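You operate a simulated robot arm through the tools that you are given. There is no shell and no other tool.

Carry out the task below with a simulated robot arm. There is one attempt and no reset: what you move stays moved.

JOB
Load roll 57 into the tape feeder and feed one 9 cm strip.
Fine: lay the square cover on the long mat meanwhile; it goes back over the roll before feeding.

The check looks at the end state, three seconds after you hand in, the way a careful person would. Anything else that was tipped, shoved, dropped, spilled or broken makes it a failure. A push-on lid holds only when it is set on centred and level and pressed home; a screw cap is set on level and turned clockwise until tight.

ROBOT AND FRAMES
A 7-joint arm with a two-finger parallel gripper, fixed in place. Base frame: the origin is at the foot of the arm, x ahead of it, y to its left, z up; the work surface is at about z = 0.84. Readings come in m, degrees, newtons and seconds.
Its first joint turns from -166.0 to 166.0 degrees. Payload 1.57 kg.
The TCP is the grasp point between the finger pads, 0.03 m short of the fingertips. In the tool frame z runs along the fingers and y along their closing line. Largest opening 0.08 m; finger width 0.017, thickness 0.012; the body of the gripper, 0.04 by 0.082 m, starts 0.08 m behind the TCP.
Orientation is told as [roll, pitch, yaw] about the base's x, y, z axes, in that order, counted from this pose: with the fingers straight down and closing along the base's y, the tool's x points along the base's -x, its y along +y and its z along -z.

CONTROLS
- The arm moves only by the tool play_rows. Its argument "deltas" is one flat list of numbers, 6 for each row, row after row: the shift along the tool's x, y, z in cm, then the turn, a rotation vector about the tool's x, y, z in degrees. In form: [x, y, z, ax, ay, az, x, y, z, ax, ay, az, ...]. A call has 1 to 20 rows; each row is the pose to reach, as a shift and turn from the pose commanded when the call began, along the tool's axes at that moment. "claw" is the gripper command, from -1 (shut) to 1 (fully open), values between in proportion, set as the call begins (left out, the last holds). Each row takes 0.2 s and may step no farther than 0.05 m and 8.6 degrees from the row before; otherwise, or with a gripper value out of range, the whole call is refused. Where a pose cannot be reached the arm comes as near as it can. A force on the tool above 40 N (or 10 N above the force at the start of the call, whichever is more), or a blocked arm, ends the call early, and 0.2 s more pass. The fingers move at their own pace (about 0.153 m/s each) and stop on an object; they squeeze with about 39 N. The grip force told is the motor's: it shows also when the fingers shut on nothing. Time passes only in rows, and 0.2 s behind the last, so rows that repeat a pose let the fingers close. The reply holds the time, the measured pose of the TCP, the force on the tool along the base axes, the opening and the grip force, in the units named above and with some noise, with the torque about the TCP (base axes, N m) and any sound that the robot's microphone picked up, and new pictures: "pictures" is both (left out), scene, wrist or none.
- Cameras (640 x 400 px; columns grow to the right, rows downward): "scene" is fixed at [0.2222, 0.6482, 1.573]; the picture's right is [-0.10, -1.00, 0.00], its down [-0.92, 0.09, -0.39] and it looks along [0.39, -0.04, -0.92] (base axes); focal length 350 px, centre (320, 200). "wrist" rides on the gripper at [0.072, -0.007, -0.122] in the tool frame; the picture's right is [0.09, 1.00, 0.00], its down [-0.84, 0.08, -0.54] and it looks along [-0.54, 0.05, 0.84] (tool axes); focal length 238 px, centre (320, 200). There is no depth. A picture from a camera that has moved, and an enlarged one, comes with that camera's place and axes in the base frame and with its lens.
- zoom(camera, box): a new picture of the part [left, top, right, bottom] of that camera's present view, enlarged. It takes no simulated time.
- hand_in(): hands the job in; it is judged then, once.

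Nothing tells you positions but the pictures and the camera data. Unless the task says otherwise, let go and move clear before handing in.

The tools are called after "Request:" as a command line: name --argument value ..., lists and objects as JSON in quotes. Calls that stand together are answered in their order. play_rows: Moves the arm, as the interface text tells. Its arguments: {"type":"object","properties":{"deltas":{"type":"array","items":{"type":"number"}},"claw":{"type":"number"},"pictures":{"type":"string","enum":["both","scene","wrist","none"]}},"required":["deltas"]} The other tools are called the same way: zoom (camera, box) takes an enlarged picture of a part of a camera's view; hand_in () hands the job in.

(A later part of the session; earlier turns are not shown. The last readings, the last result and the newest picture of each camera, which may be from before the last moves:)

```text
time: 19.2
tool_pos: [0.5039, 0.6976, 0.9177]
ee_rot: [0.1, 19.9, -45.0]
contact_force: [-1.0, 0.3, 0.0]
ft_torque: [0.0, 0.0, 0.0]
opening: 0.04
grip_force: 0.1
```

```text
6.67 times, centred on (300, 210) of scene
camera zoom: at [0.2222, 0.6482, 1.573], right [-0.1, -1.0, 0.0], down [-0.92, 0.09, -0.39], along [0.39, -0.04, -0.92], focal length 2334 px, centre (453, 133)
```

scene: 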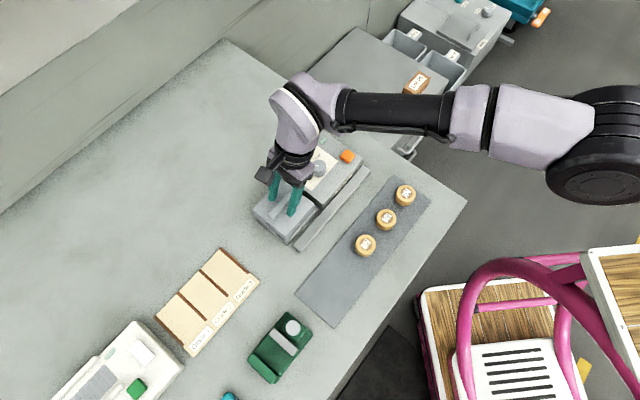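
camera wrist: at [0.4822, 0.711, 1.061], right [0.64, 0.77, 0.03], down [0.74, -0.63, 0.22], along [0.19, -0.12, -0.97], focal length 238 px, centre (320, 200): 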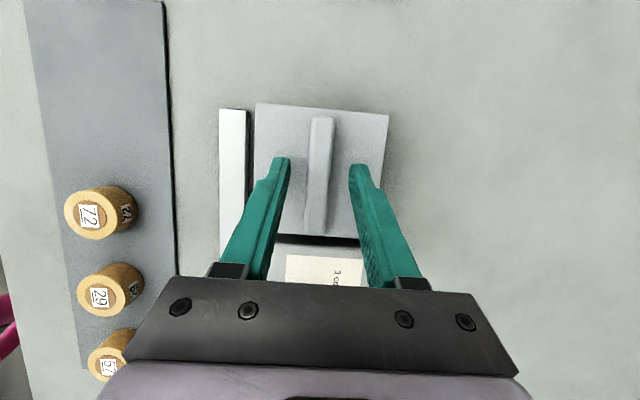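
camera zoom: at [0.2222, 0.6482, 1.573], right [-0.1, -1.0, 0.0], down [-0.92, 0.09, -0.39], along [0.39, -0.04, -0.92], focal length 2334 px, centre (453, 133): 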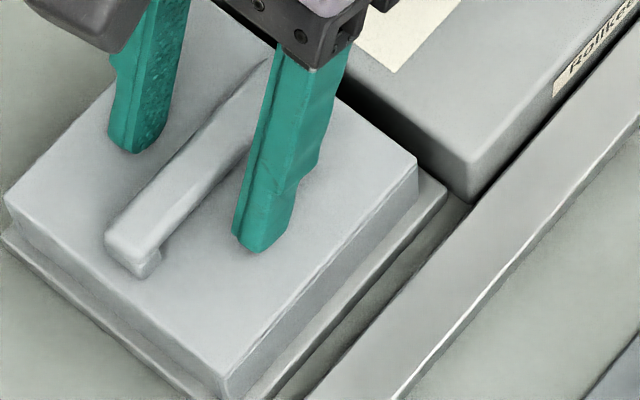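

Still no contact with the tips at about z ≈ 0.887. I'll keep creeping, another 5 mm.

Request:
play_rows --deltas '[-0.034, 0, 0.094, 0, 0, 0, -0.068, 0, 0.188, 0, 0, 0, -0.103, 0, 0.282, 0, 0, 0, -0.137, 0, 0.376, 0, 0, 0, -0.171, 0, 0.47, 0, 0, 0, -0.171, 0, 0.47, 0, 0, 0]' --claw 0 --pictures "wrist"

Request:
zoom --camera "scene" --box '[270, 180, 330, 240]'

Request:
zoom --camera "wrist" --box '[220, 80, 420, 220]'

```text
time: 20.6
tool_pos: [0.5049, 0.698, 0.9173]
ee_rot: [0.3, 20.3, -44.9]
contact_force: [-0.2, -1.8, 39.3]
ft_torque: [-0.28, 0.4, -0.08]
opening: 0.0401
grip_force: 0.4
camera wrist: at [0.4816, 0.7106, 1.0562], right [0.64, 0.76, 0.04], down [0.74, -0.63, 0.22], along [0.19, -0.11, -0.97], focal length 238 px, centre (320, 200)
```

wrist: 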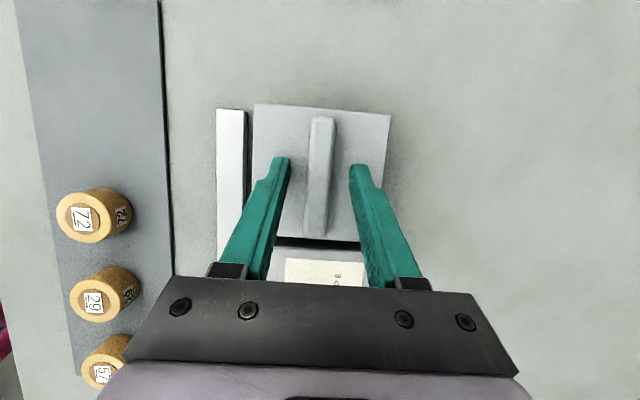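

```text
6.67 times, centred on (300, 210) of scene
camera zoom: at [0.2222, 0.6482, 1.573], right [-0.1, -1.0, 0.0], down [-0.92, 0.09, -0.39], along [0.39, -0.04, -0.92], focal length 2334 px, centre (453, 133)
```

zoom: 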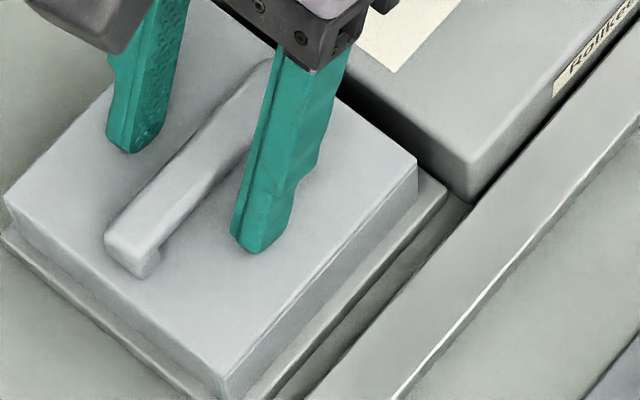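

```text
2.86 times, centred on (320, 150) of wrist
camera zoom: at [0.4816, 0.7106, 1.0562], right [0.64, 0.76, 0.04], down [0.74, -0.63, 0.22], along [0.19, -0.11, -0.97], focal length 681 px, centre (320, 343)
```

zoom: 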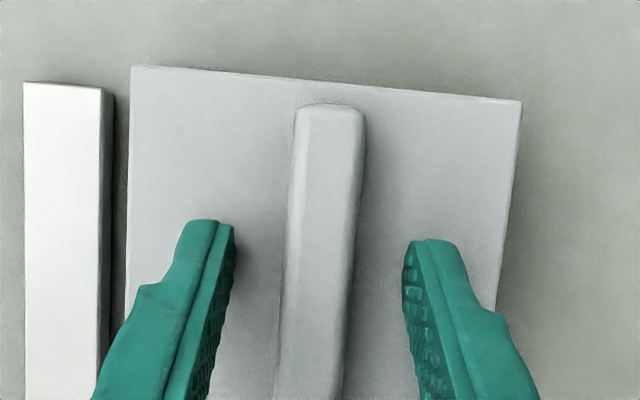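

Contact came at TCP z ≈ 0.917, so the cover top is at about 0.886. I'll back off a few millimetres and check that the force is gone.

Request:
play_rows --deltas '[0.068, 0, -0.188, 0, 0, 0, 0.137, 0, -0.376, 0, 0, 0, 0.137, 0, -0.376, 0, 0, 0]' --claw 0 --pictures "none"

```text
time: 21.4
tool_pos: [0.5047, 0.698, 0.9167]
ee_rot: [0.0, 20.0, -44.9]
contact_force: [0.4, 9.2, 24.1]
ft_torque: [0.31, 0.08, 0.02]
opening: 0.04
grip_force: 0.0
```

Request:
play_rows --deltas '[0.068, 0, -0.188, 0, 0, 0, 0.103, 0, -0.282, 0, 0, 0, 0.103, 0, -0.282, 0, 0, 0]' --claw 0 --pictures "none"

```text
time: 22.2
tool_pos: [0.5055, 0.6956, 0.9185]
ee_rot: [-0.1, 19.9, -45.0]
contact_force: [-3.1, 0.2, 7.3]
ft_torque: [0.04, 0.07, 0.0]
opening: 0.0398
grip_force: 0.0
```

A light residual contact remains. I'll raise 1.5 mm more and close on the handle.

Request:
play_rows --deltas '[0.051, 0, -0.141, 0, 0, 0, 0.051, 0, -0.141, 0, 0, 0]' --claw 0 --pictures "none"

Request:
play_rows --deltas '[0, 0, 0, 0, 0, 0, 0, 0, 0, 0, 0, 0, 0, 0, 0, 0, 0, 0, 0, 0, 0, 0, 0, 0]' --claw -1

Request:
zoom --camera "wrist" --box '[220, 80, 420, 220]'

Request:
zoom --camera "scene" --box '[270, 180, 330, 240]'

```text
time: 22.8
tool_pos: [0.5059, 0.6979, 0.9202]
ee_rot: [0.0, 20.0, -45.0]
contact_force: [0.1, 0.4, 0.1]
ft_torque: [-0.03, 0.0, 0.03]
opening: 0.0397
grip_force: 0.1
```

```text
time: 23.8
tool_pos: [0.5064, 0.6981, 0.9213]
ee_rot: [0.1, 20.0, -44.9]
contact_force: [-0.9, 0.3, 0.1]
ft_torque: [-0.01, -0.01, 0.0]
opening: 0.0149
grip_force: 30.7
camera wrist: at [0.4828, 0.711, 1.06], right [0.64, 0.77, 0.03], down [0.74, -0.63, 0.22], along [0.19, -0.12, -0.97], focal length 238 px, centre (320, 200)
```

scene: 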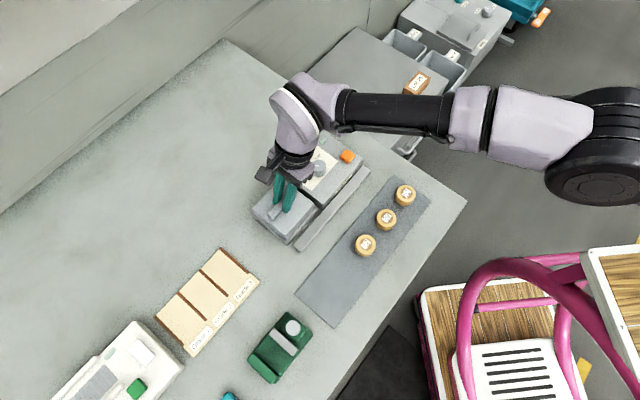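
wrist: 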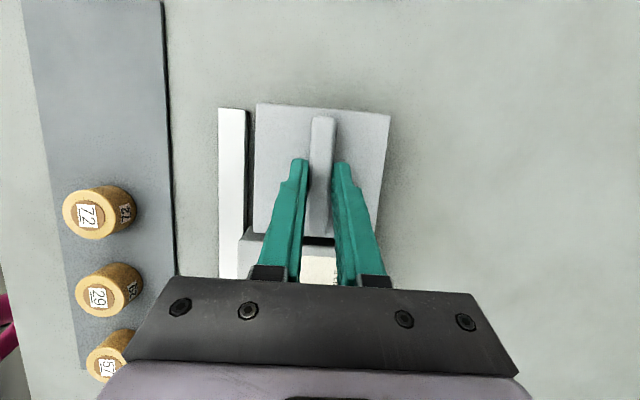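

```text
2.86 times, centred on (320, 150) of wrist
camera zoom: at [0.4828, 0.711, 1.06], right [0.64, 0.77, 0.03], down [0.74, -0.63, 0.22], along [0.19, -0.12, -0.97], focal length 681 px, centre (320, 343)
```

zoom: 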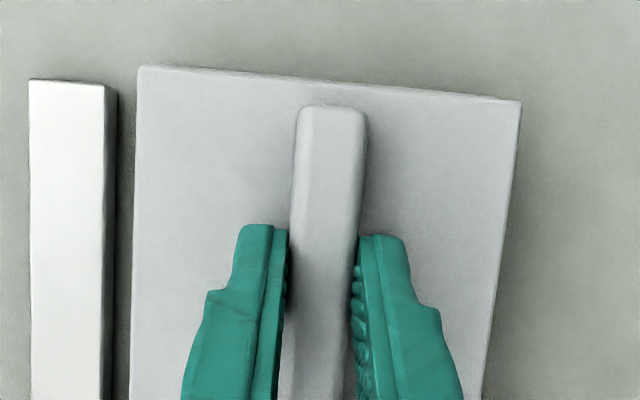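

```text
6.67 times, centred on (300, 210) of scene
camera zoom: at [0.2222, 0.6482, 1.573], right [-0.1, -1.0, 0.0], down [-0.92, 0.09, -0.39], along [0.39, -0.04, -0.92], focal length 2334 px, centre (453, 133)
```

zoom: 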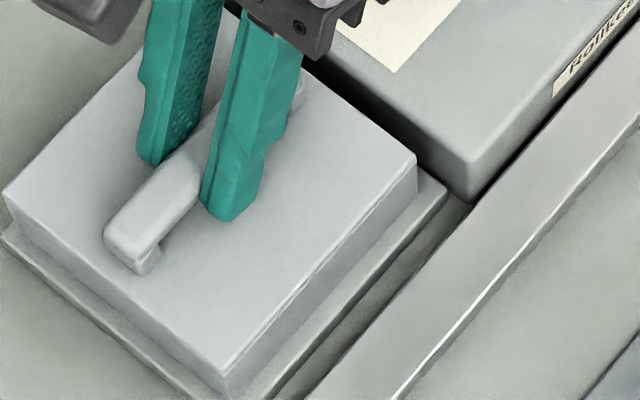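

The handle is gripped at an opening of 14.9 mm. I'll lift straight up slowly, 7 cm, and look at what's underneath.

Request:
play_rows --deltas '[0.171, 0, -0.47, 0, 0, 0, 0.342, 0, -0.94, 0, 0, 0, 0.684, 0, -1.879, 0, 0, 0, 1.197, 0, -3.289, 0, 0, 0, 1.71, 0, -4.699, 0, 0, 0, 2.394, 0, -6.578, 0, 0, 0, 2.394, 0, -6.578, 0, 0, 0]' --claw -1

Request:
zoom --camera "scene" --box '[240, 150, 340, 250]'

```text
time: 25.4
tool_pos: [0.5063, 0.6965, 0.9927]
ee_rot: [0.1, 20.1, -45.0]
contact_force: [0.4, 0.3, -1.3]
ft_torque: [0.02, 0.01, 0.02]
opening: 0.0152
grip_force: 30.6
camera wrist: at [0.4829, 0.7103, 1.1312], right [0.64, 0.77, 0.03], down [0.74, -0.63, 0.22], along [0.19, -0.12, -0.97], focal length 238 px, centre (320, 200)
```

scene: 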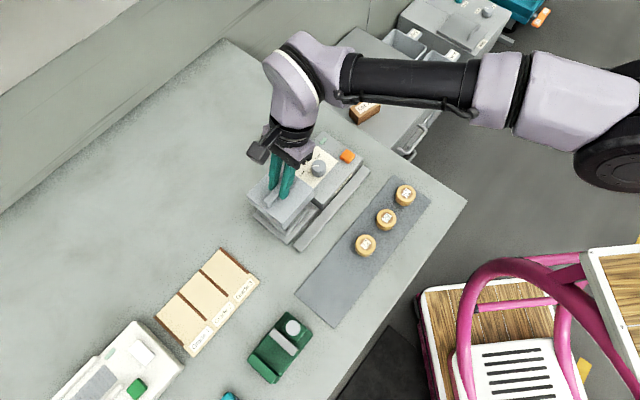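
wrist: 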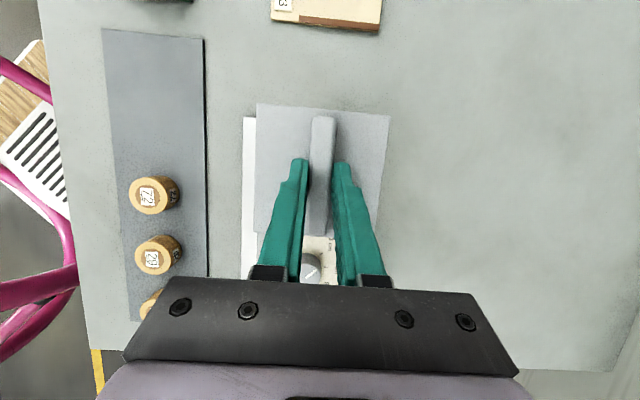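

```text
4.00 times, centred on (290, 200) of scene
camera zoom: at [0.2222, 0.6482, 1.573], right [-0.1, -1.0, 0.0], down [-0.92, 0.09, -0.39], along [0.39, -0.04, -0.92], focal length 1401 px, centre (440, 200)
```

zoom: 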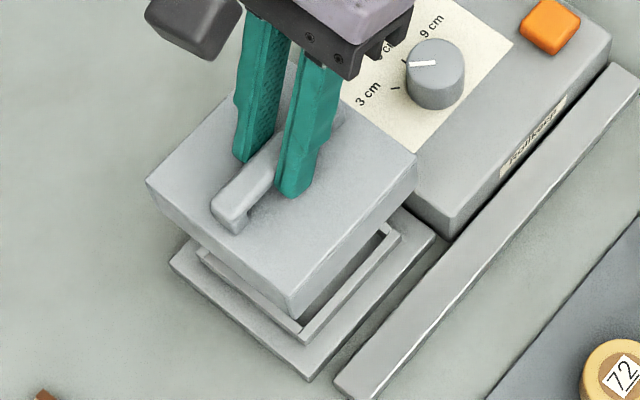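

The cover lifted level and clear. The feeder well has a raised inner collar. I'll carry the cover horizontally to above the free end of the mat, aiming its centre at about (0.3345, 0.608), clear of roll 72.

Request:
play_rows --deltas '[0.5, -1.82, 0.181, 0, 0, 0, 1.494, -5.46, 0.543, 0, 0, 0, 2.49, -9.1, 0.905, 0, 0, 0, 3.486, -12.74, 1.267, 0, 0, 0, 4.482, -16.38, 1.629, 0, 0, 0, 4.98, -18.2, 1.81, 0, 0, 0, 4.98, -18.2, 1.81, 0, 0, 0]' --claw -1

Request:
zoom --camera "scene" --box '[250, 150, 410, 330]'

Request:
zoom --camera "scene" --box '[240, 160, 340, 260]'

```text
time: 27.0
tool_pos: [0.3415, 0.6056, 0.9922]
ee_rot: [0.0, 20.1, -45.0]
contact_force: [-0.5, -0.2, -0.5]
ft_torque: [-0.02, 0.01, 0.0]
opening: 0.015
grip_force: 31.0
camera wrist: at [0.3169, 0.6194, 1.1307], right [0.64, 0.77, 0.03], down [0.74, -0.63, 0.22], along [0.19, -0.12, -0.97], focal length 238 px, centre (320, 200)
```

scene: 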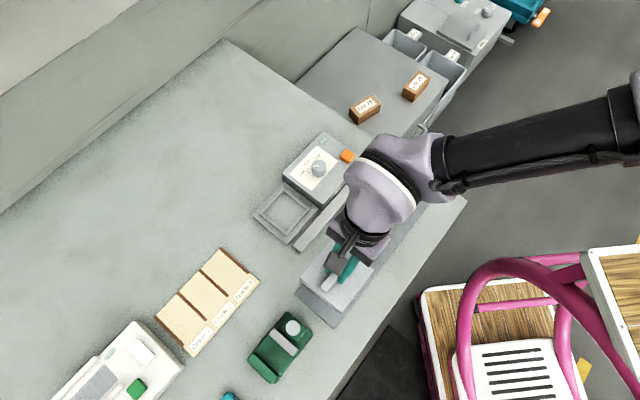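
wrist: 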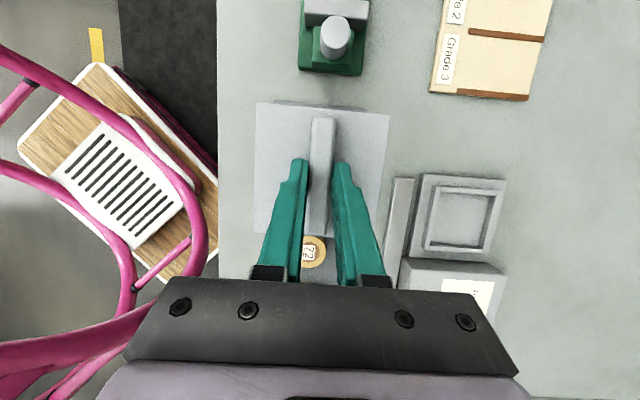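

```text
2.22 times, centred on (330, 240) of scene
camera zoom: at [0.2222, 0.6482, 1.573], right [-0.1, -1.0, 0.0], down [-0.92, 0.09, -0.39], along [0.39, -0.04, -0.92], focal length 778 px, centre (298, 111)
```

zoom: 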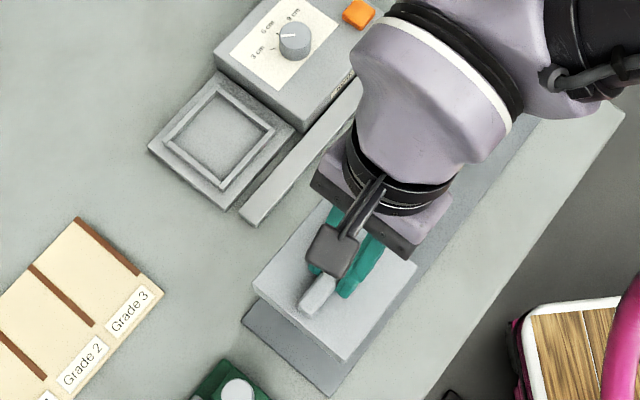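

```text
4.00 times, centred on (290, 210) of scene
camera zoom: at [0.2222, 0.6482, 1.573], right [-0.1, -1.0, 0.0], down [-0.92, 0.09, -0.39], along [0.39, -0.04, -0.92], focal length 1401 px, centre (440, 160)
```

zoom: 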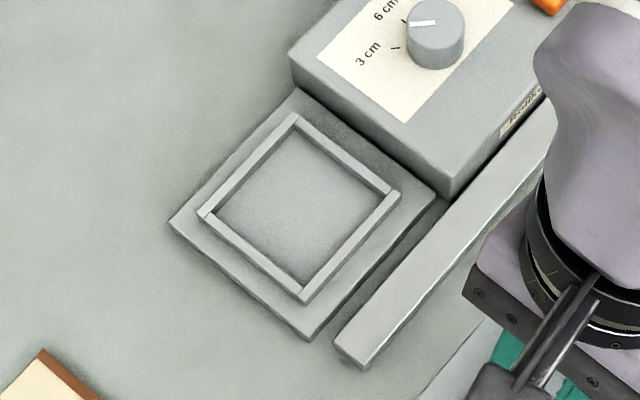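

The well is an open square frame with no spindle, so the roll simply lies inside it. The cover is above the mat end; I'll shift it 3 mm toward the mat's centreline and lower it to just above the mat.

Request:
play_rows --deltas '[-0.684, -0.3, 1.879, 0, 0, 0, -1.368, -0.3, 3.759, 0, 0, 0, -2.052, -0.3, 5.638, 0, 0, 0, -2.291, -0.3, 6.296, 0, 0, 0, -2.291, -0.3, 6.296, 0, 0, 0]' --claw -1

Request:
zoom --camera "scene" --box '[270, 220, 400, 350]'

```text
time: 28.2
tool_pos: [0.3382, 0.6043, 0.9251]
ee_rot: [0.0, 20.0, -45.2]
contact_force: [0.4, 0.5, -0.9]
ft_torque: [0.0, -0.03, 0.01]
opening: 0.015
grip_force: 30.8
camera wrist: at [0.314, 0.6181, 1.0642], right [0.64, 0.77, 0.03], down [0.74, -0.63, 0.22], along [0.19, -0.12, -0.97], focal length 238 px, centre (320, 200)
```

scene: 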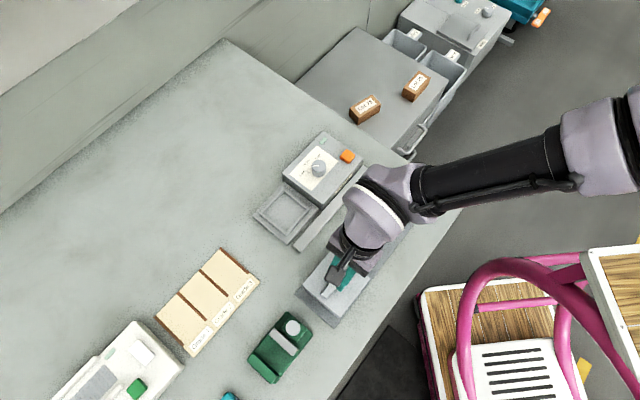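
wrist: 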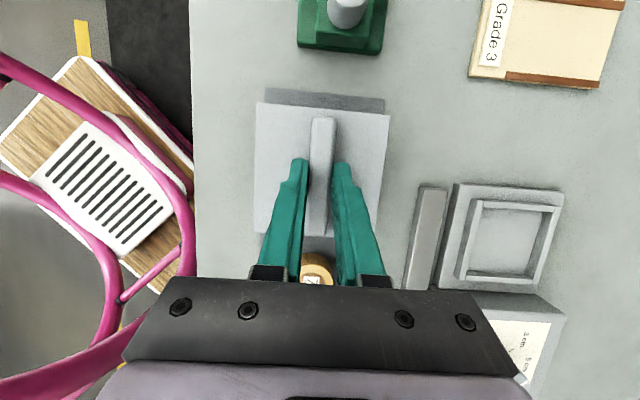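

```text
3.08 times, centred on (335, 285) of scene
camera zoom: at [0.2222, 0.6482, 1.573], right [-0.1, -1.0, 0.0], down [-0.92, 0.09, -0.39], along [0.39, -0.04, -0.92], focal length 1077 px, centre (274, -62)
```

zoom: 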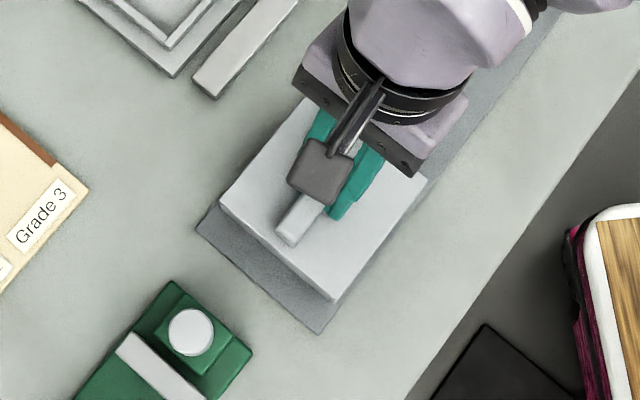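

The cover is over the mat with about 2 cm margin at the end and room beside roll 72. I'll nudge it 1.5 mm back toward centre and lower it in small steps, watching the force.

Request:
play_rows --deltas '[-0.171, 0.15, 0.47, 0, 0, 0, -0.274, 0.15, 0.752, 0, 0, 0, -0.342, 0.15, 0.94, 0, 0, 0, -0.342, 0.15, 0.94, 0, 0, 0]' --claw -1 --pictures "none"

Request:
zoom --camera "scene" --box '[280, 230, 380, 340]'

```text
time: 29.2
tool_pos: [0.3377, 0.6058, 0.9155]
ee_rot: [0.0, 20.0, -45.0]
contact_force: [-0.6, -1.4, -0.9]
ft_torque: [-0.01, -0.03, 0.0]
opening: 0.0153
grip_force: 30.6
```

```text
3.64 times, centred on (330, 285) of scene
camera zoom: at [0.2222, 0.6482, 1.573], right [-0.1, -1.0, 0.0], down [-0.92, 0.09, -0.39], along [0.39, -0.04, -0.92], focal length 1273 px, centre (284, -109)
```

zoom: 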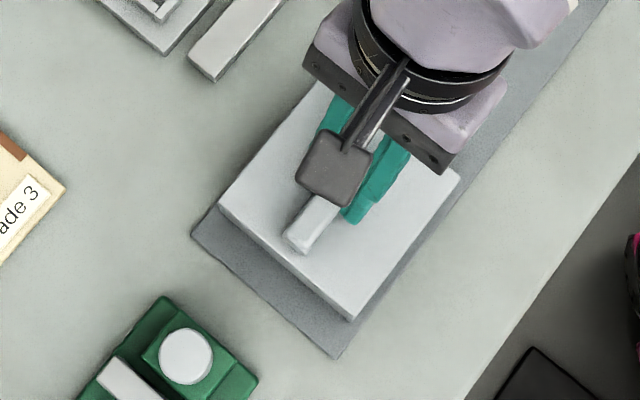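

Request:
play_rows --deltas '[-0.068, 0, 0.188, 0, 0, 0, -0.137, 0, 0.376, 0, 0, 0, -0.137, 0, 0.376, 0, 0, 0]' --claw -1 --pictures "none"

```text
time: 30.0
tool_pos: [0.339, 0.6064, 0.9126]
ee_rot: [0.2, 20.2, -45.0]
contact_force: [-0.1, -5.0, 22.1]
ft_torque: [0.02, 0.19, 0.0]
opening: 0.0148
grip_force: 31.1
```

The cover is resting on the mat with 22 N of contact force. I'll ease the load off and then open the fingers.

Request:
play_rows --deltas '[0.051, 0, -0.141, 0, 0, 0, 0.051, 0, -0.141, 0, 0, 0]' --claw -1 --pictures "none"

Request:
play_rows --deltas '[0, 0, 0, 0, 0, 0, 0, 0, 0, 0, 0, 0, 0, 0, 0, 0, 0, 0]' --claw 0

Request:
zoom --camera "scene" --box '[280, 230, 380, 340]'

```text
time: 30.6
tool_pos: [0.3392, 0.6052, 0.9116]
ee_rot: [0.0, 20.0, -45.0]
contact_force: [0.8, 5.4, 8.7]
ft_torque: [0.51, 0.39, -0.16]
opening: 0.0147
grip_force: 31.1
```

```text
time: 31.4
tool_pos: [0.3383, 0.6051, 0.9124]
ee_rot: [0.0, 20.0, -45.0]
contact_force: [-0.2, -0.4, 0.3]
ft_torque: [-0.02, 0.0, -0.03]
opening: 0.0401
grip_force: 0.1
camera wrist: at [0.3151, 0.6189, 1.0508], right [0.64, 0.77, 0.03], down [0.74, -0.63, 0.22], along [0.19, -0.12, -0.97], focal length 238 px, centre (320, 200)
```

scene: 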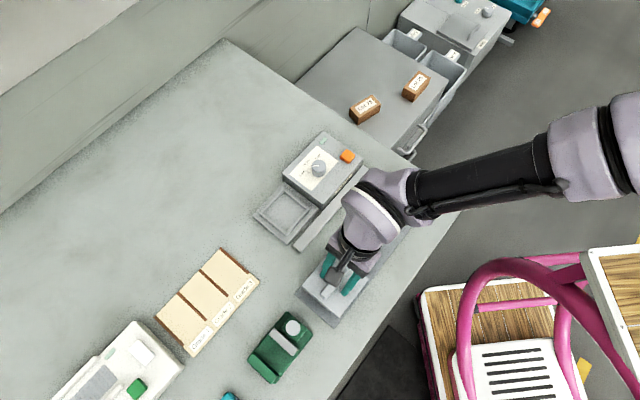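
wrist: 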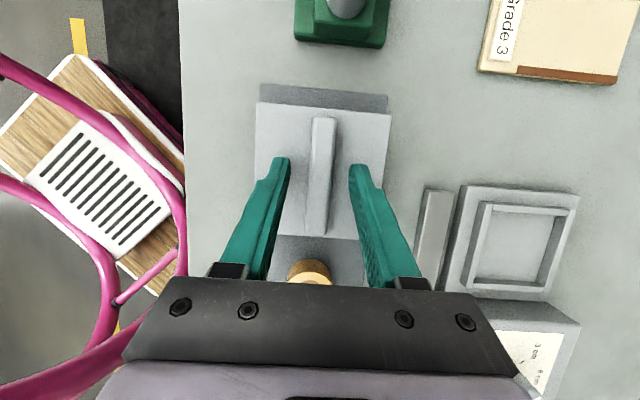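

```text
3.64 times, centred on (330, 285) of scene
camera zoom: at [0.2222, 0.6482, 1.573], right [-0.1, -1.0, 0.0], down [-0.92, 0.09, -0.39], along [0.39, -0.04, -0.92], focal length 1273 px, centre (284, -109)
```

zoom: 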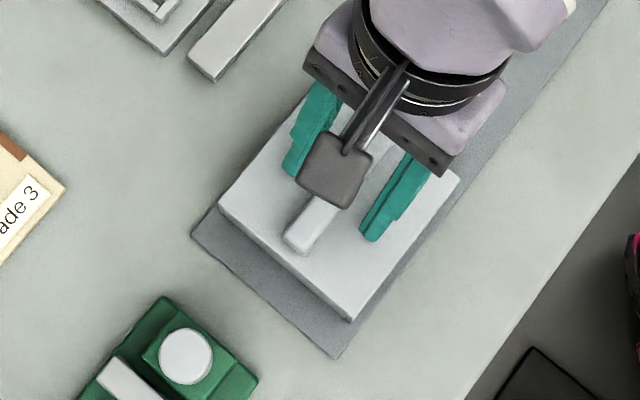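

The cover is down on the mat, level, with the fingers free. I'll lift away, straighten the tool, and go above roll 57 with the wrist turned to yaw -90.

Request:
play_rows --deltas '[0.684, 0, -1.879, 0, 0, 0, 1.368, 0, -3.759, 0, 0, 0, 2.052, 0, -5.638, 0, -6, 0, 2.736, 0, -7.518, 0, -12, 0, 3.42, 0, -9.397, 0, -18, 0, 3.42, 0, -9.397, 0, -20, 0]' --claw 0 --pictures "scene"

Request:
play_rows --deltas '[-4.2, 0, 0.2, 0, 0, 7.5, -8.4, 0, 0.4, 0, 0, 15, -12.6, 0, 0.6, 0, 0, 22.5, -16.8, 0, 0.8, 0, 0, 30, -21, 0, 1.0, 0, 0, 37.5, -25, 0, 1.2, 0, 0, 45, -25, 0, 1.2, 0, 0, 45]' --claw 1

Request:
zoom --camera "wrist" --box '[230, 60, 430, 220]'

Request:
zoom --camera "scene" --box '[240, 150, 400, 330]'

```text
time: 32.8
tool_pos: [0.3373, 0.6058, 1.0116]
ee_rot: [0.1, -0.1, -45.1]
contact_force: [0.0, -0.7, 0.1]
ft_torque: [0.0, 0.01, 0.0]
opening: 0.04
grip_force: 0.0
```

scene: 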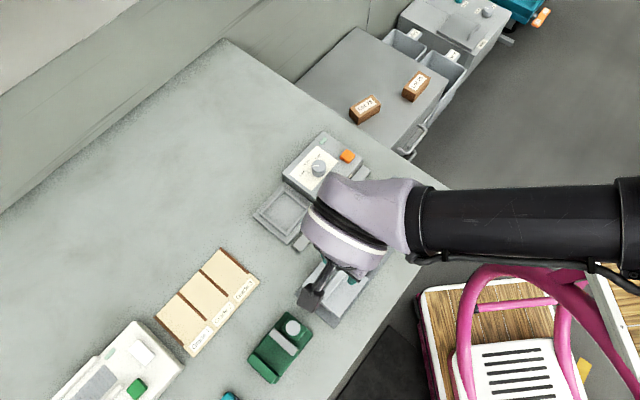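

```text
time: 34.4
tool_pos: [0.5153, 0.4272, 0.9996]
ee_rot: [-0.1, 0.0, -90.1]
contact_force: [-0.6, -0.1, 0.3]
ft_torque: [0.04, -0.02, -0.02]
opening: 0.08
grip_force: 0.1
camera wrist: at [0.5091, 0.5, 1.1207], right [1.0, 0.09, 0.0], down [0.08, -0.84, 0.54], along [0.05, -0.54, -0.84], focal length 238 px, centre (320, 200)
```

scene: 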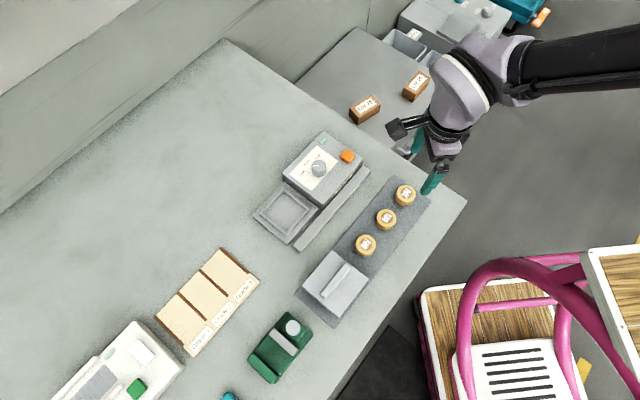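
wrist: 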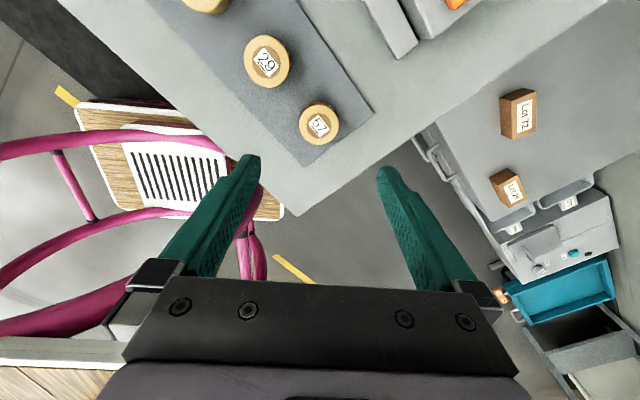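

```text
2.50 times, centred on (330, 140) of wrist
camera zoom: at [0.5091, 0.5, 1.1207], right [1.0, 0.09, 0.0], down [0.08, -0.84, 0.54], along [0.05, -0.54, -0.84], focal length 596 px, centre (295, 350)
```

zoom: 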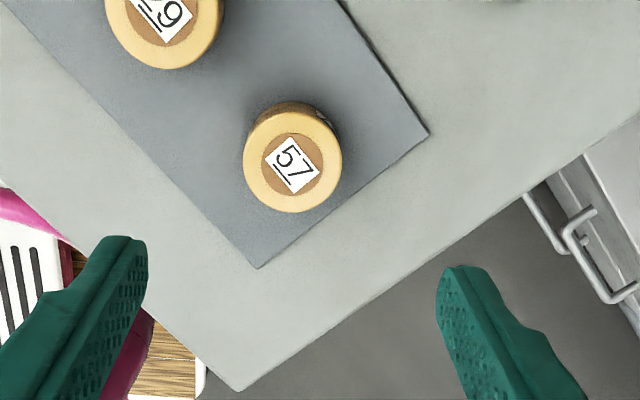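

```text
2.22 times, centred on (320, 240) of scene
camera zoom: at [0.2222, 0.6482, 1.573], right [-0.1, -1.0, 0.0], down [-0.92, 0.09, -0.39], along [0.39, -0.04, -0.92], focal length 778 px, centre (320, 111)
```

zoom: 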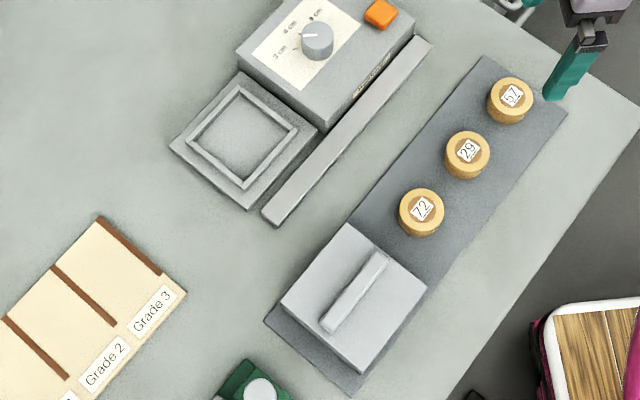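

The cover sits squarely on the mat, and roll 57 is confirmed at about (0.5146, 0.430) with its top near z ≈ 0.872. I'll lean the tool 15° outward (+y) so the same grip can reach the well later, and lower to just above the roll.

Request:
play_rows --deltas '[-0.2, -0.03, 1.7, 0, 5, 0, -0.4, -0.07, 3.4, 0, 10, 0, -0.42, -0.07, 5, 0, 15, 0, -0.42, -0.07, 5, 0, 15, 0]' --claw 1

Request:
zoom --camera "wrist" --box '[220, 80, 420, 220]'

Request:
zoom --camera "scene" --box '[360, 150, 460, 230]'

```text
time: 35.4
tool_pos: [0.5142, 0.4253, 0.9503]
ee_rot: [-0.1, 15.0, -90.0]
contact_force: [0.2, 0.4, 0.5]
ft_torque: [-0.01, -0.02, 0.0]
opening: 0.0799
grip_force: 0.0
camera wrist: at [0.5079, 0.4634, 1.0866], right [1.0, 0.09, 0.02], down [0.08, -0.95, 0.31], along [0.05, -0.3, -0.95], focal length 238 px, centre (320, 200)
```

scene: 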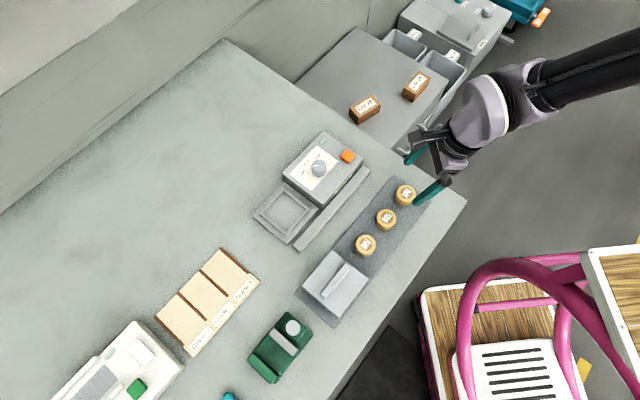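
wrist: 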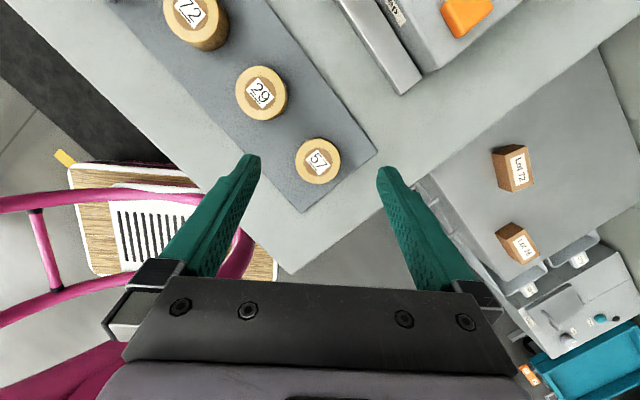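

```text
2.86 times, centred on (320, 150) of wrist
camera zoom: at [0.5079, 0.4634, 1.0866], right [1.0, 0.09, 0.02], down [0.08, -0.95, 0.31], along [0.05, -0.3, -0.95], focal length 681 px, centre (320, 343)
```

zoom: 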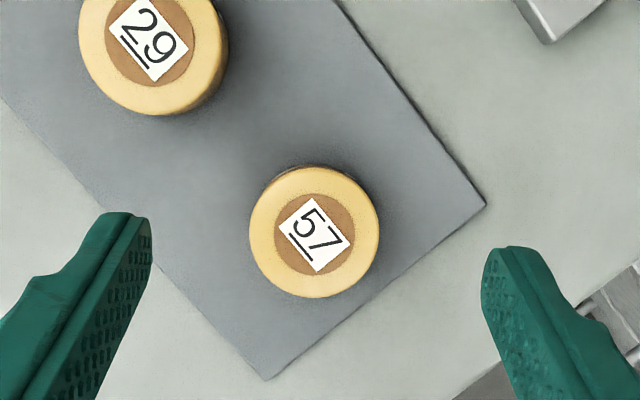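

```text
5.00 times, centred on (410, 190) of scene
camera zoom: at [0.2222, 0.6482, 1.573], right [-0.1, -1.0, 0.0], down [-0.92, 0.09, -0.39], along [0.39, -0.04, -0.92], focal length 1751 px, centre (-130, 250)
```

zoom: 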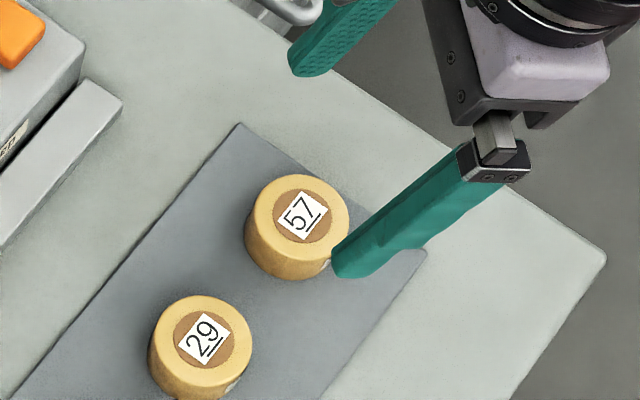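

Roll 57 triangulates to (0.514, 0.4314) with its top at z ≈ 0.874, nicely centred between the fingers. I'll descend straight so the tips overlap the top 13 mm of the roll.

Request:
play_rows --deltas '[-0.518, -0.03, 1.932, 0, 0, 0, -1.035, -0.05, 3.864, 0, 0, 0, -1.35, -0.05, 5.0, 0, 0, 0, -1.55, -0.05, 5.59, 0, 0, 0, -1.55, -0.05, 5.59, 0, 0, 0]' --claw 1

Request:
zoom --camera "wrist" --box '[220, 80, 420, 220]'

Request:
zoom --camera "scene" --box '[360, 150, 460, 230]'

```text
time: 36.6
tool_pos: [0.5135, 0.4241, 0.8919]
ee_rot: [0.1, 15.1, -90.0]
contact_force: [-0.1, -0.6, -0.7]
ft_torque: [-0.01, 0.04, 0.03]
opening: 0.0799
grip_force: 0.1
camera wrist: at [0.5067, 0.4606, 1.0284], right [1.0, 0.09, 0.02], down [0.08, -0.95, 0.31], along [0.05, -0.3, -0.95], focal length 238 px, centre (320, 200)
```

scene: 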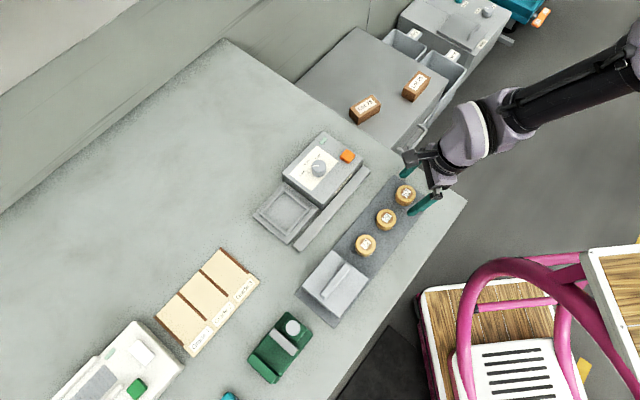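
wrist: 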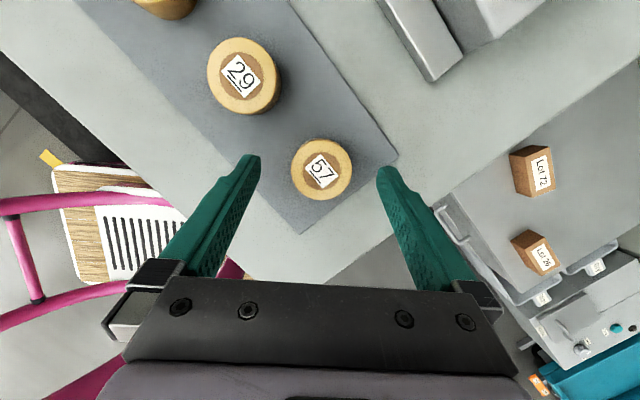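

```text
2.86 times, centred on (320, 150) of wrist
camera zoom: at [0.5067, 0.4606, 1.0284], right [1.0, 0.09, 0.02], down [0.08, -0.95, 0.31], along [0.05, -0.3, -0.95], focal length 681 px, centre (320, 343)
```

zoom: 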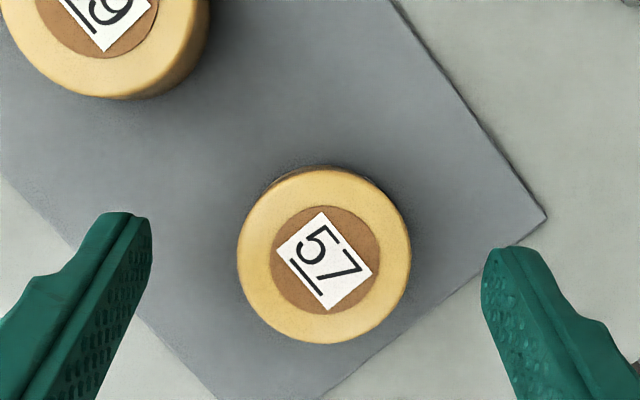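

```text
5.00 times, centred on (410, 190) of scene
camera zoom: at [0.2222, 0.6482, 1.573], right [-0.1, -1.0, 0.0], down [-0.92, 0.09, -0.39], along [0.39, -0.04, -0.92], focal length 1751 px, centre (-130, 250)
```

zoom: 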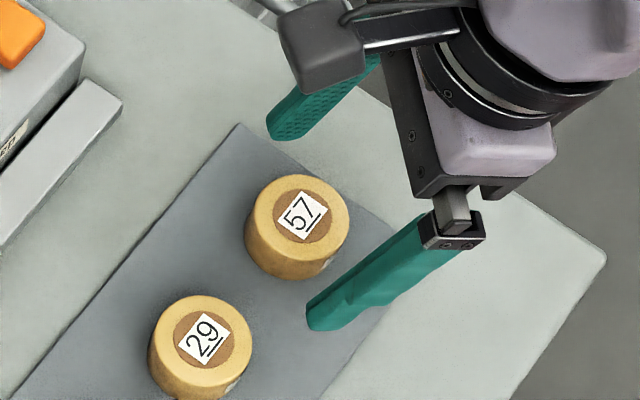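

The roll is centred between the fingers but about 3 mm forward of the pad line. I'll shift +3 mm in y, then close gently.

Request:
play_rows --deltas '[0.28, 0.05, 0.075, 0, 0, 0, 0.28, 0.05, 0.075, 0, 0, 0]' --claw 1 --pictures "none"

Request:
play_rows --deltas '[0, 0, 0, 0, 0, 0, 0, 0, 0, 0, 0, 0, 0, 0, 0, 0, 0, 0, 0, 0, 0, 0, 0, 0]' --claw -1

Request:
zoom --camera "wrist" --box '[220, 80, 420, 220]'

Request:
zoom --camera "scene" --box '[360, 150, 460, 230]'

```text
time: 37.2
tool_pos: [0.5149, 0.4254, 0.8915]
ee_rot: [-0.1, 15.0, -90.0]
contact_force: [0.4, 0.4, 0.0]
ft_torque: [-0.01, -0.02, -0.03]
opening: 0.0798
grip_force: 0.1
```

```text
time: 38.2
tool_pos: [0.5151, 0.4254, 0.8915]
ee_rot: [0.0, 15.1, -90.0]
contact_force: [-0.6, 0.1, 0.3]
ft_torque: [0.03, 0.04, 0.04]
opening: 0.0402
grip_force: 38.7
camera wrist: at [0.5078, 0.4634, 1.0284], right [1.0, 0.09, 0.02], down [0.08, -0.95, 0.31], along [0.05, -0.3, -0.95], focal length 238 px, centre (320, 200)
```

scene: 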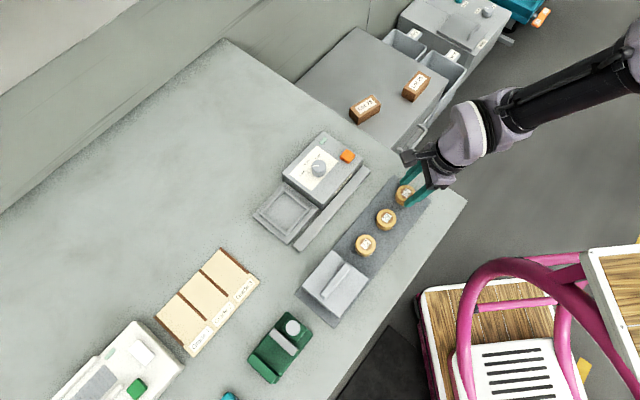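
wrist: 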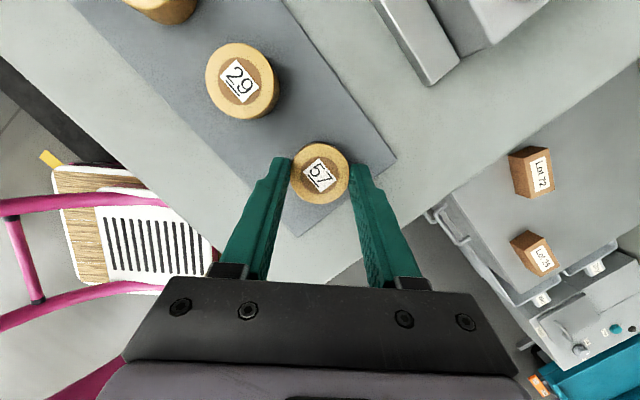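

```text
2.86 times, centred on (320, 150) of wrist
camera zoom: at [0.5078, 0.4634, 1.0284], right [1.0, 0.09, 0.02], down [0.08, -0.95, 0.31], along [0.05, -0.3, -0.95], focal length 681 px, centre (320, 343)
```

zoom: 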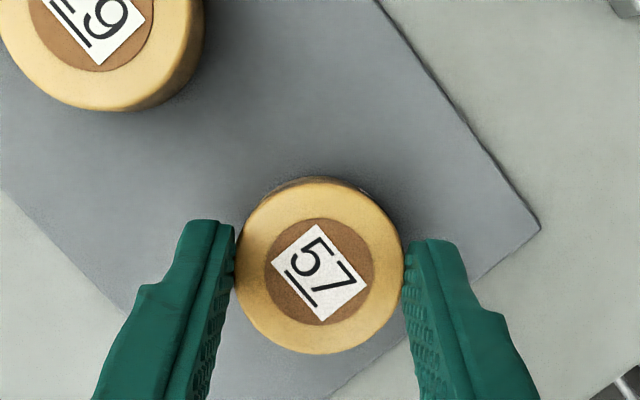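

```text
5.00 times, centred on (410, 190) of scene
camera zoom: at [0.2222, 0.6482, 1.573], right [-0.1, -1.0, 0.0], down [-0.92, 0.09, -0.39], along [0.39, -0.04, -0.92], focal length 1751 px, centre (-130, 250)
```

zoom: 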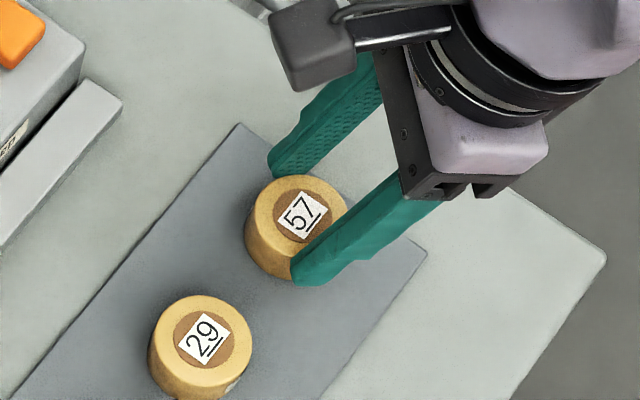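

Roll 57 is gripped at 40 mm. I'll lift it 10.8 cm and carry it to above the well.

Request:
play_rows --deltas '[0.129, 0, -0.483, 0, 0, 0, 0.388, 0, -1.449, 0, 0, 0, 1.035, 0, -3.864, 0, 0, 0, 1.812, 0, -6.761, 0, 0, 0, 2.795, 0, -10.432, 0, 0, 0, 2.795, 0, -10.432, 0, 0, 0]' --claw -1

Request:
play_rows --deltas '[1.93, -0.1, 0.518, 0, 0, 0, 5.6, -0.3, 1.5, 0, 0, 0, 9.3, -0.5, 2.49, 0, 0, 0, 13.0, -0.7, 3.48, 0, 0, 0, 16.7, -0.9, 4.47, 0, 0, 0, 20.4, -1.1, 5.47, 0, 0, 0, 24.1, -1.3, 6.46, 0, 0, 0, 25.84, -1.35, 6.92, 0, 0, 0, 25.84, -1.35, 6.92, 0, 0, 0]' --claw -1

Request:
zoom --camera "wrist" --box '[200, 60, 440, 220]'

Request:
zoom --camera "scene" --box '[240, 150, 340, 250]'

```text
time: 39.6
tool_pos: [0.5166, 0.4255, 1.0017]
ee_rot: [-0.1, 14.9, -90.0]
contact_force: [1.1, 0.3, -0.4]
ft_torque: [-0.01, -0.01, -0.02]
opening: 0.0403
grip_force: 39.0
camera wrist: at [0.5094, 0.4634, 1.1384], right [1.0, 0.09, 0.02], down [0.08, -0.95, 0.31], along [0.05, -0.3, -0.95], focal length 238 px, centre (320, 200)
```

scene: 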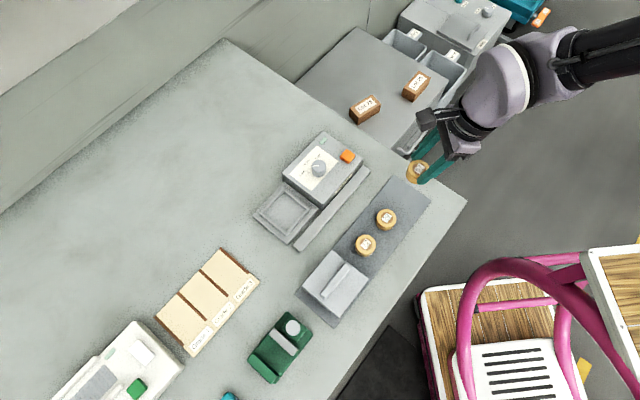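
wrist: 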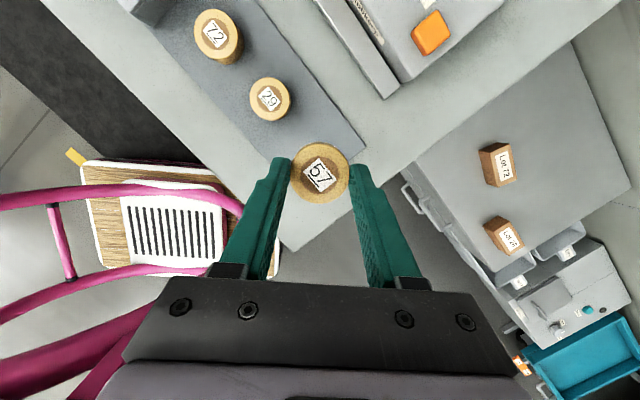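

```text
time: 41.6
tool_pos: [0.5034, 0.694, 1.002]
ee_rot: [0.0, 14.9, -90.0]
contact_force: [0.9, -0.5, -0.1]
ft_torque: [-0.02, 0.0, 0.04]
opening: 0.0403
grip_force: 39.1
camera wrist: at [0.4958, 0.7323, 1.1379], right [1.0, 0.09, 0.02], down [0.08, -0.95, 0.31], along [0.05, -0.3, -0.95], focal length 238 px, centre (320, 200)
```

scene: 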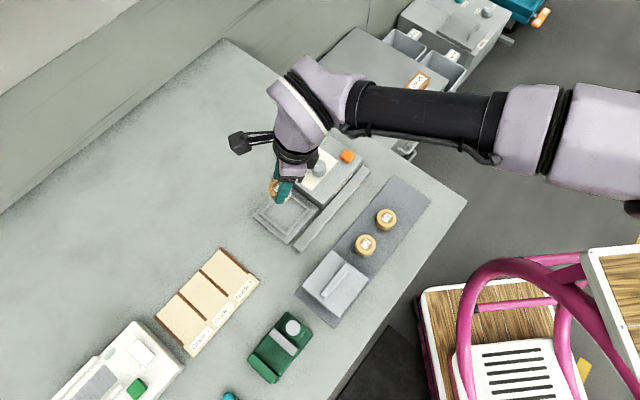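
wrist: 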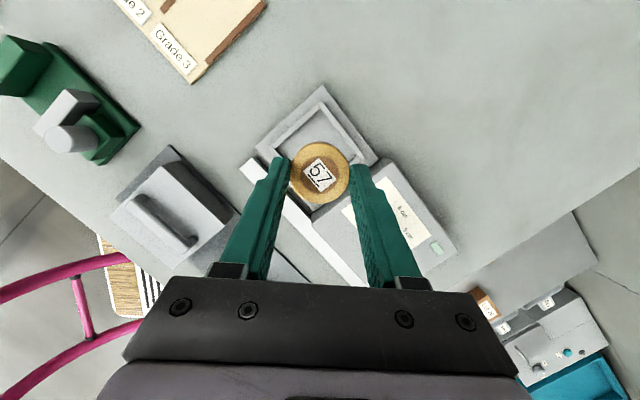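

```text
2.50 times, centred on (320, 140) of wrist
camera zoom: at [0.4958, 0.7323, 1.1379], right [1.0, 0.09, 0.02], down [0.08, -0.95, 0.31], along [0.05, -0.3, -0.95], focal length 596 px, centre (320, 350)
```

zoom: 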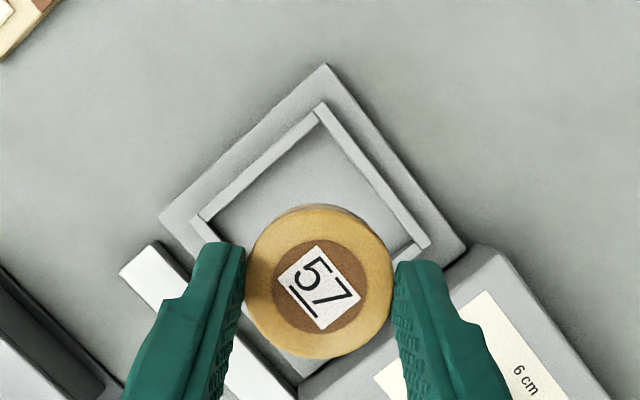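

```text
4.00 times, centred on (290, 200) of scene
camera zoom: at [0.2222, 0.6482, 1.573], right [-0.1, -1.0, 0.0], down [-0.92, 0.09, -0.39], along [0.39, -0.04, -0.92], focal length 1401 px, centre (440, 200)
```

zoom: 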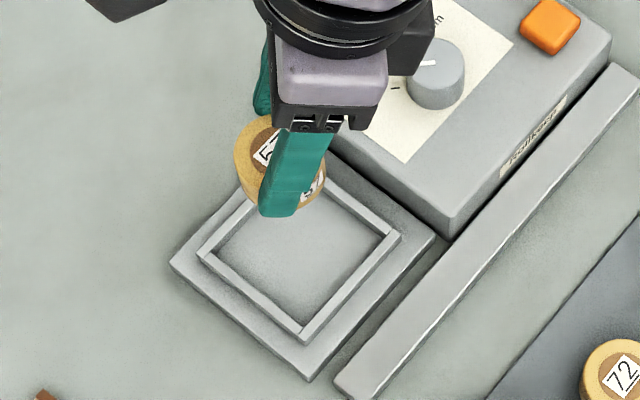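

The roll at about (0.502, 0.702) hangs almost exactly over the well centre, which I measure at (0.5015, 0.7006). I'll lower it to just above the well floor.

Request:
play_rows --deltas '[-0.68, -0.05, 2.147, 0, 0, 0, -1.262, -0.05, 4.321, 0, 0, 0, -1.844, -0.05, 6.494, 0, 0, 0, -2.2, -0.05, 7.824, 0, 0, 0, -2.2, -0.05, 7.824, 0, 0, 0]' --claw -1

Request:
zoom --camera "wrist" --box '[200, 60, 440, 220]'

Request:
zoom --camera "scene" --box '[240, 150, 340, 250]'

```text
time: 42.8
tool_pos: [0.5016, 0.6934, 0.9185]
ee_rot: [0.0, 15.0, -89.9]
contact_force: [-0.4, 0.5, -0.3]
ft_torque: [0.05, 0.03, 0.02]
opening: 0.04
grip_force: 39.1
camera wrist: at [0.4948, 0.7318, 1.0544], right [1.0, 0.09, 0.02], down [0.08, -0.95, 0.31], along [0.05, -0.3, -0.95], focal length 238 px, centre (320, 200)
```

scene: 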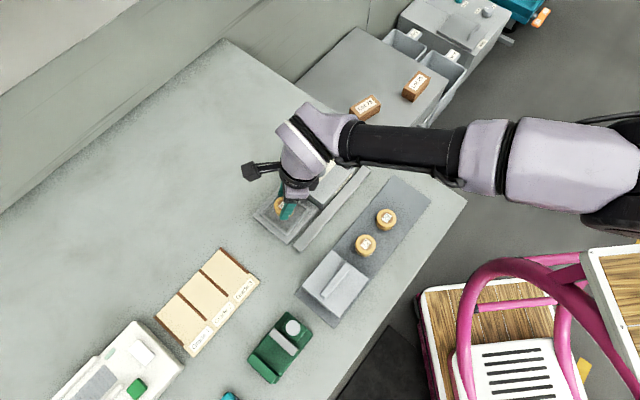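
wrist: 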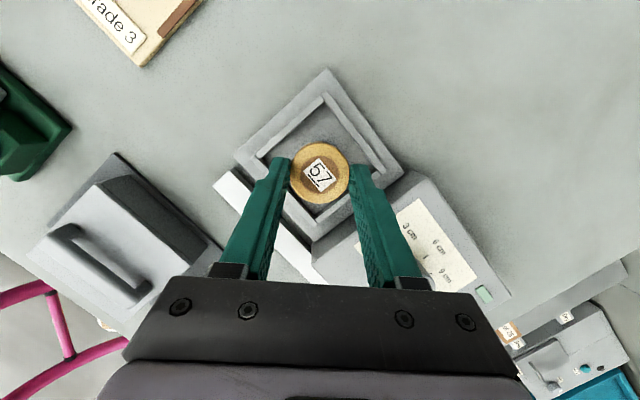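

```text
2.50 times, centred on (320, 140) of wrist
camera zoom: at [0.4948, 0.7318, 1.0544], right [1.0, 0.09, 0.02], down [0.08, -0.95, 0.31], along [0.05, -0.3, -0.95], focal length 596 px, centre (320, 350)
```

zoom: 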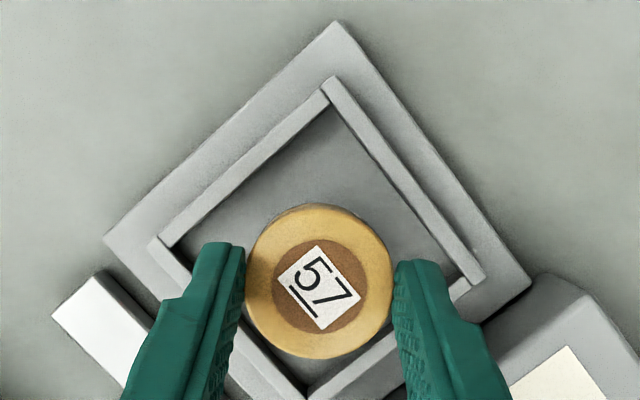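

```text
4.00 times, centred on (290, 200) of scene
camera zoom: at [0.2222, 0.6482, 1.573], right [-0.1, -1.0, 0.0], down [-0.92, 0.09, -0.39], along [0.39, -0.04, -0.92], focal length 1401 px, centre (440, 200)
```

zoom: 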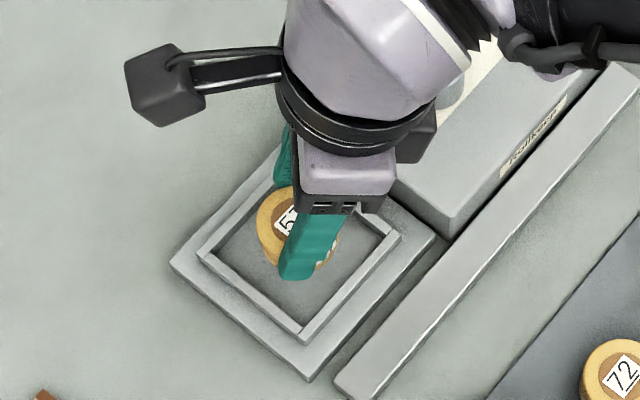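

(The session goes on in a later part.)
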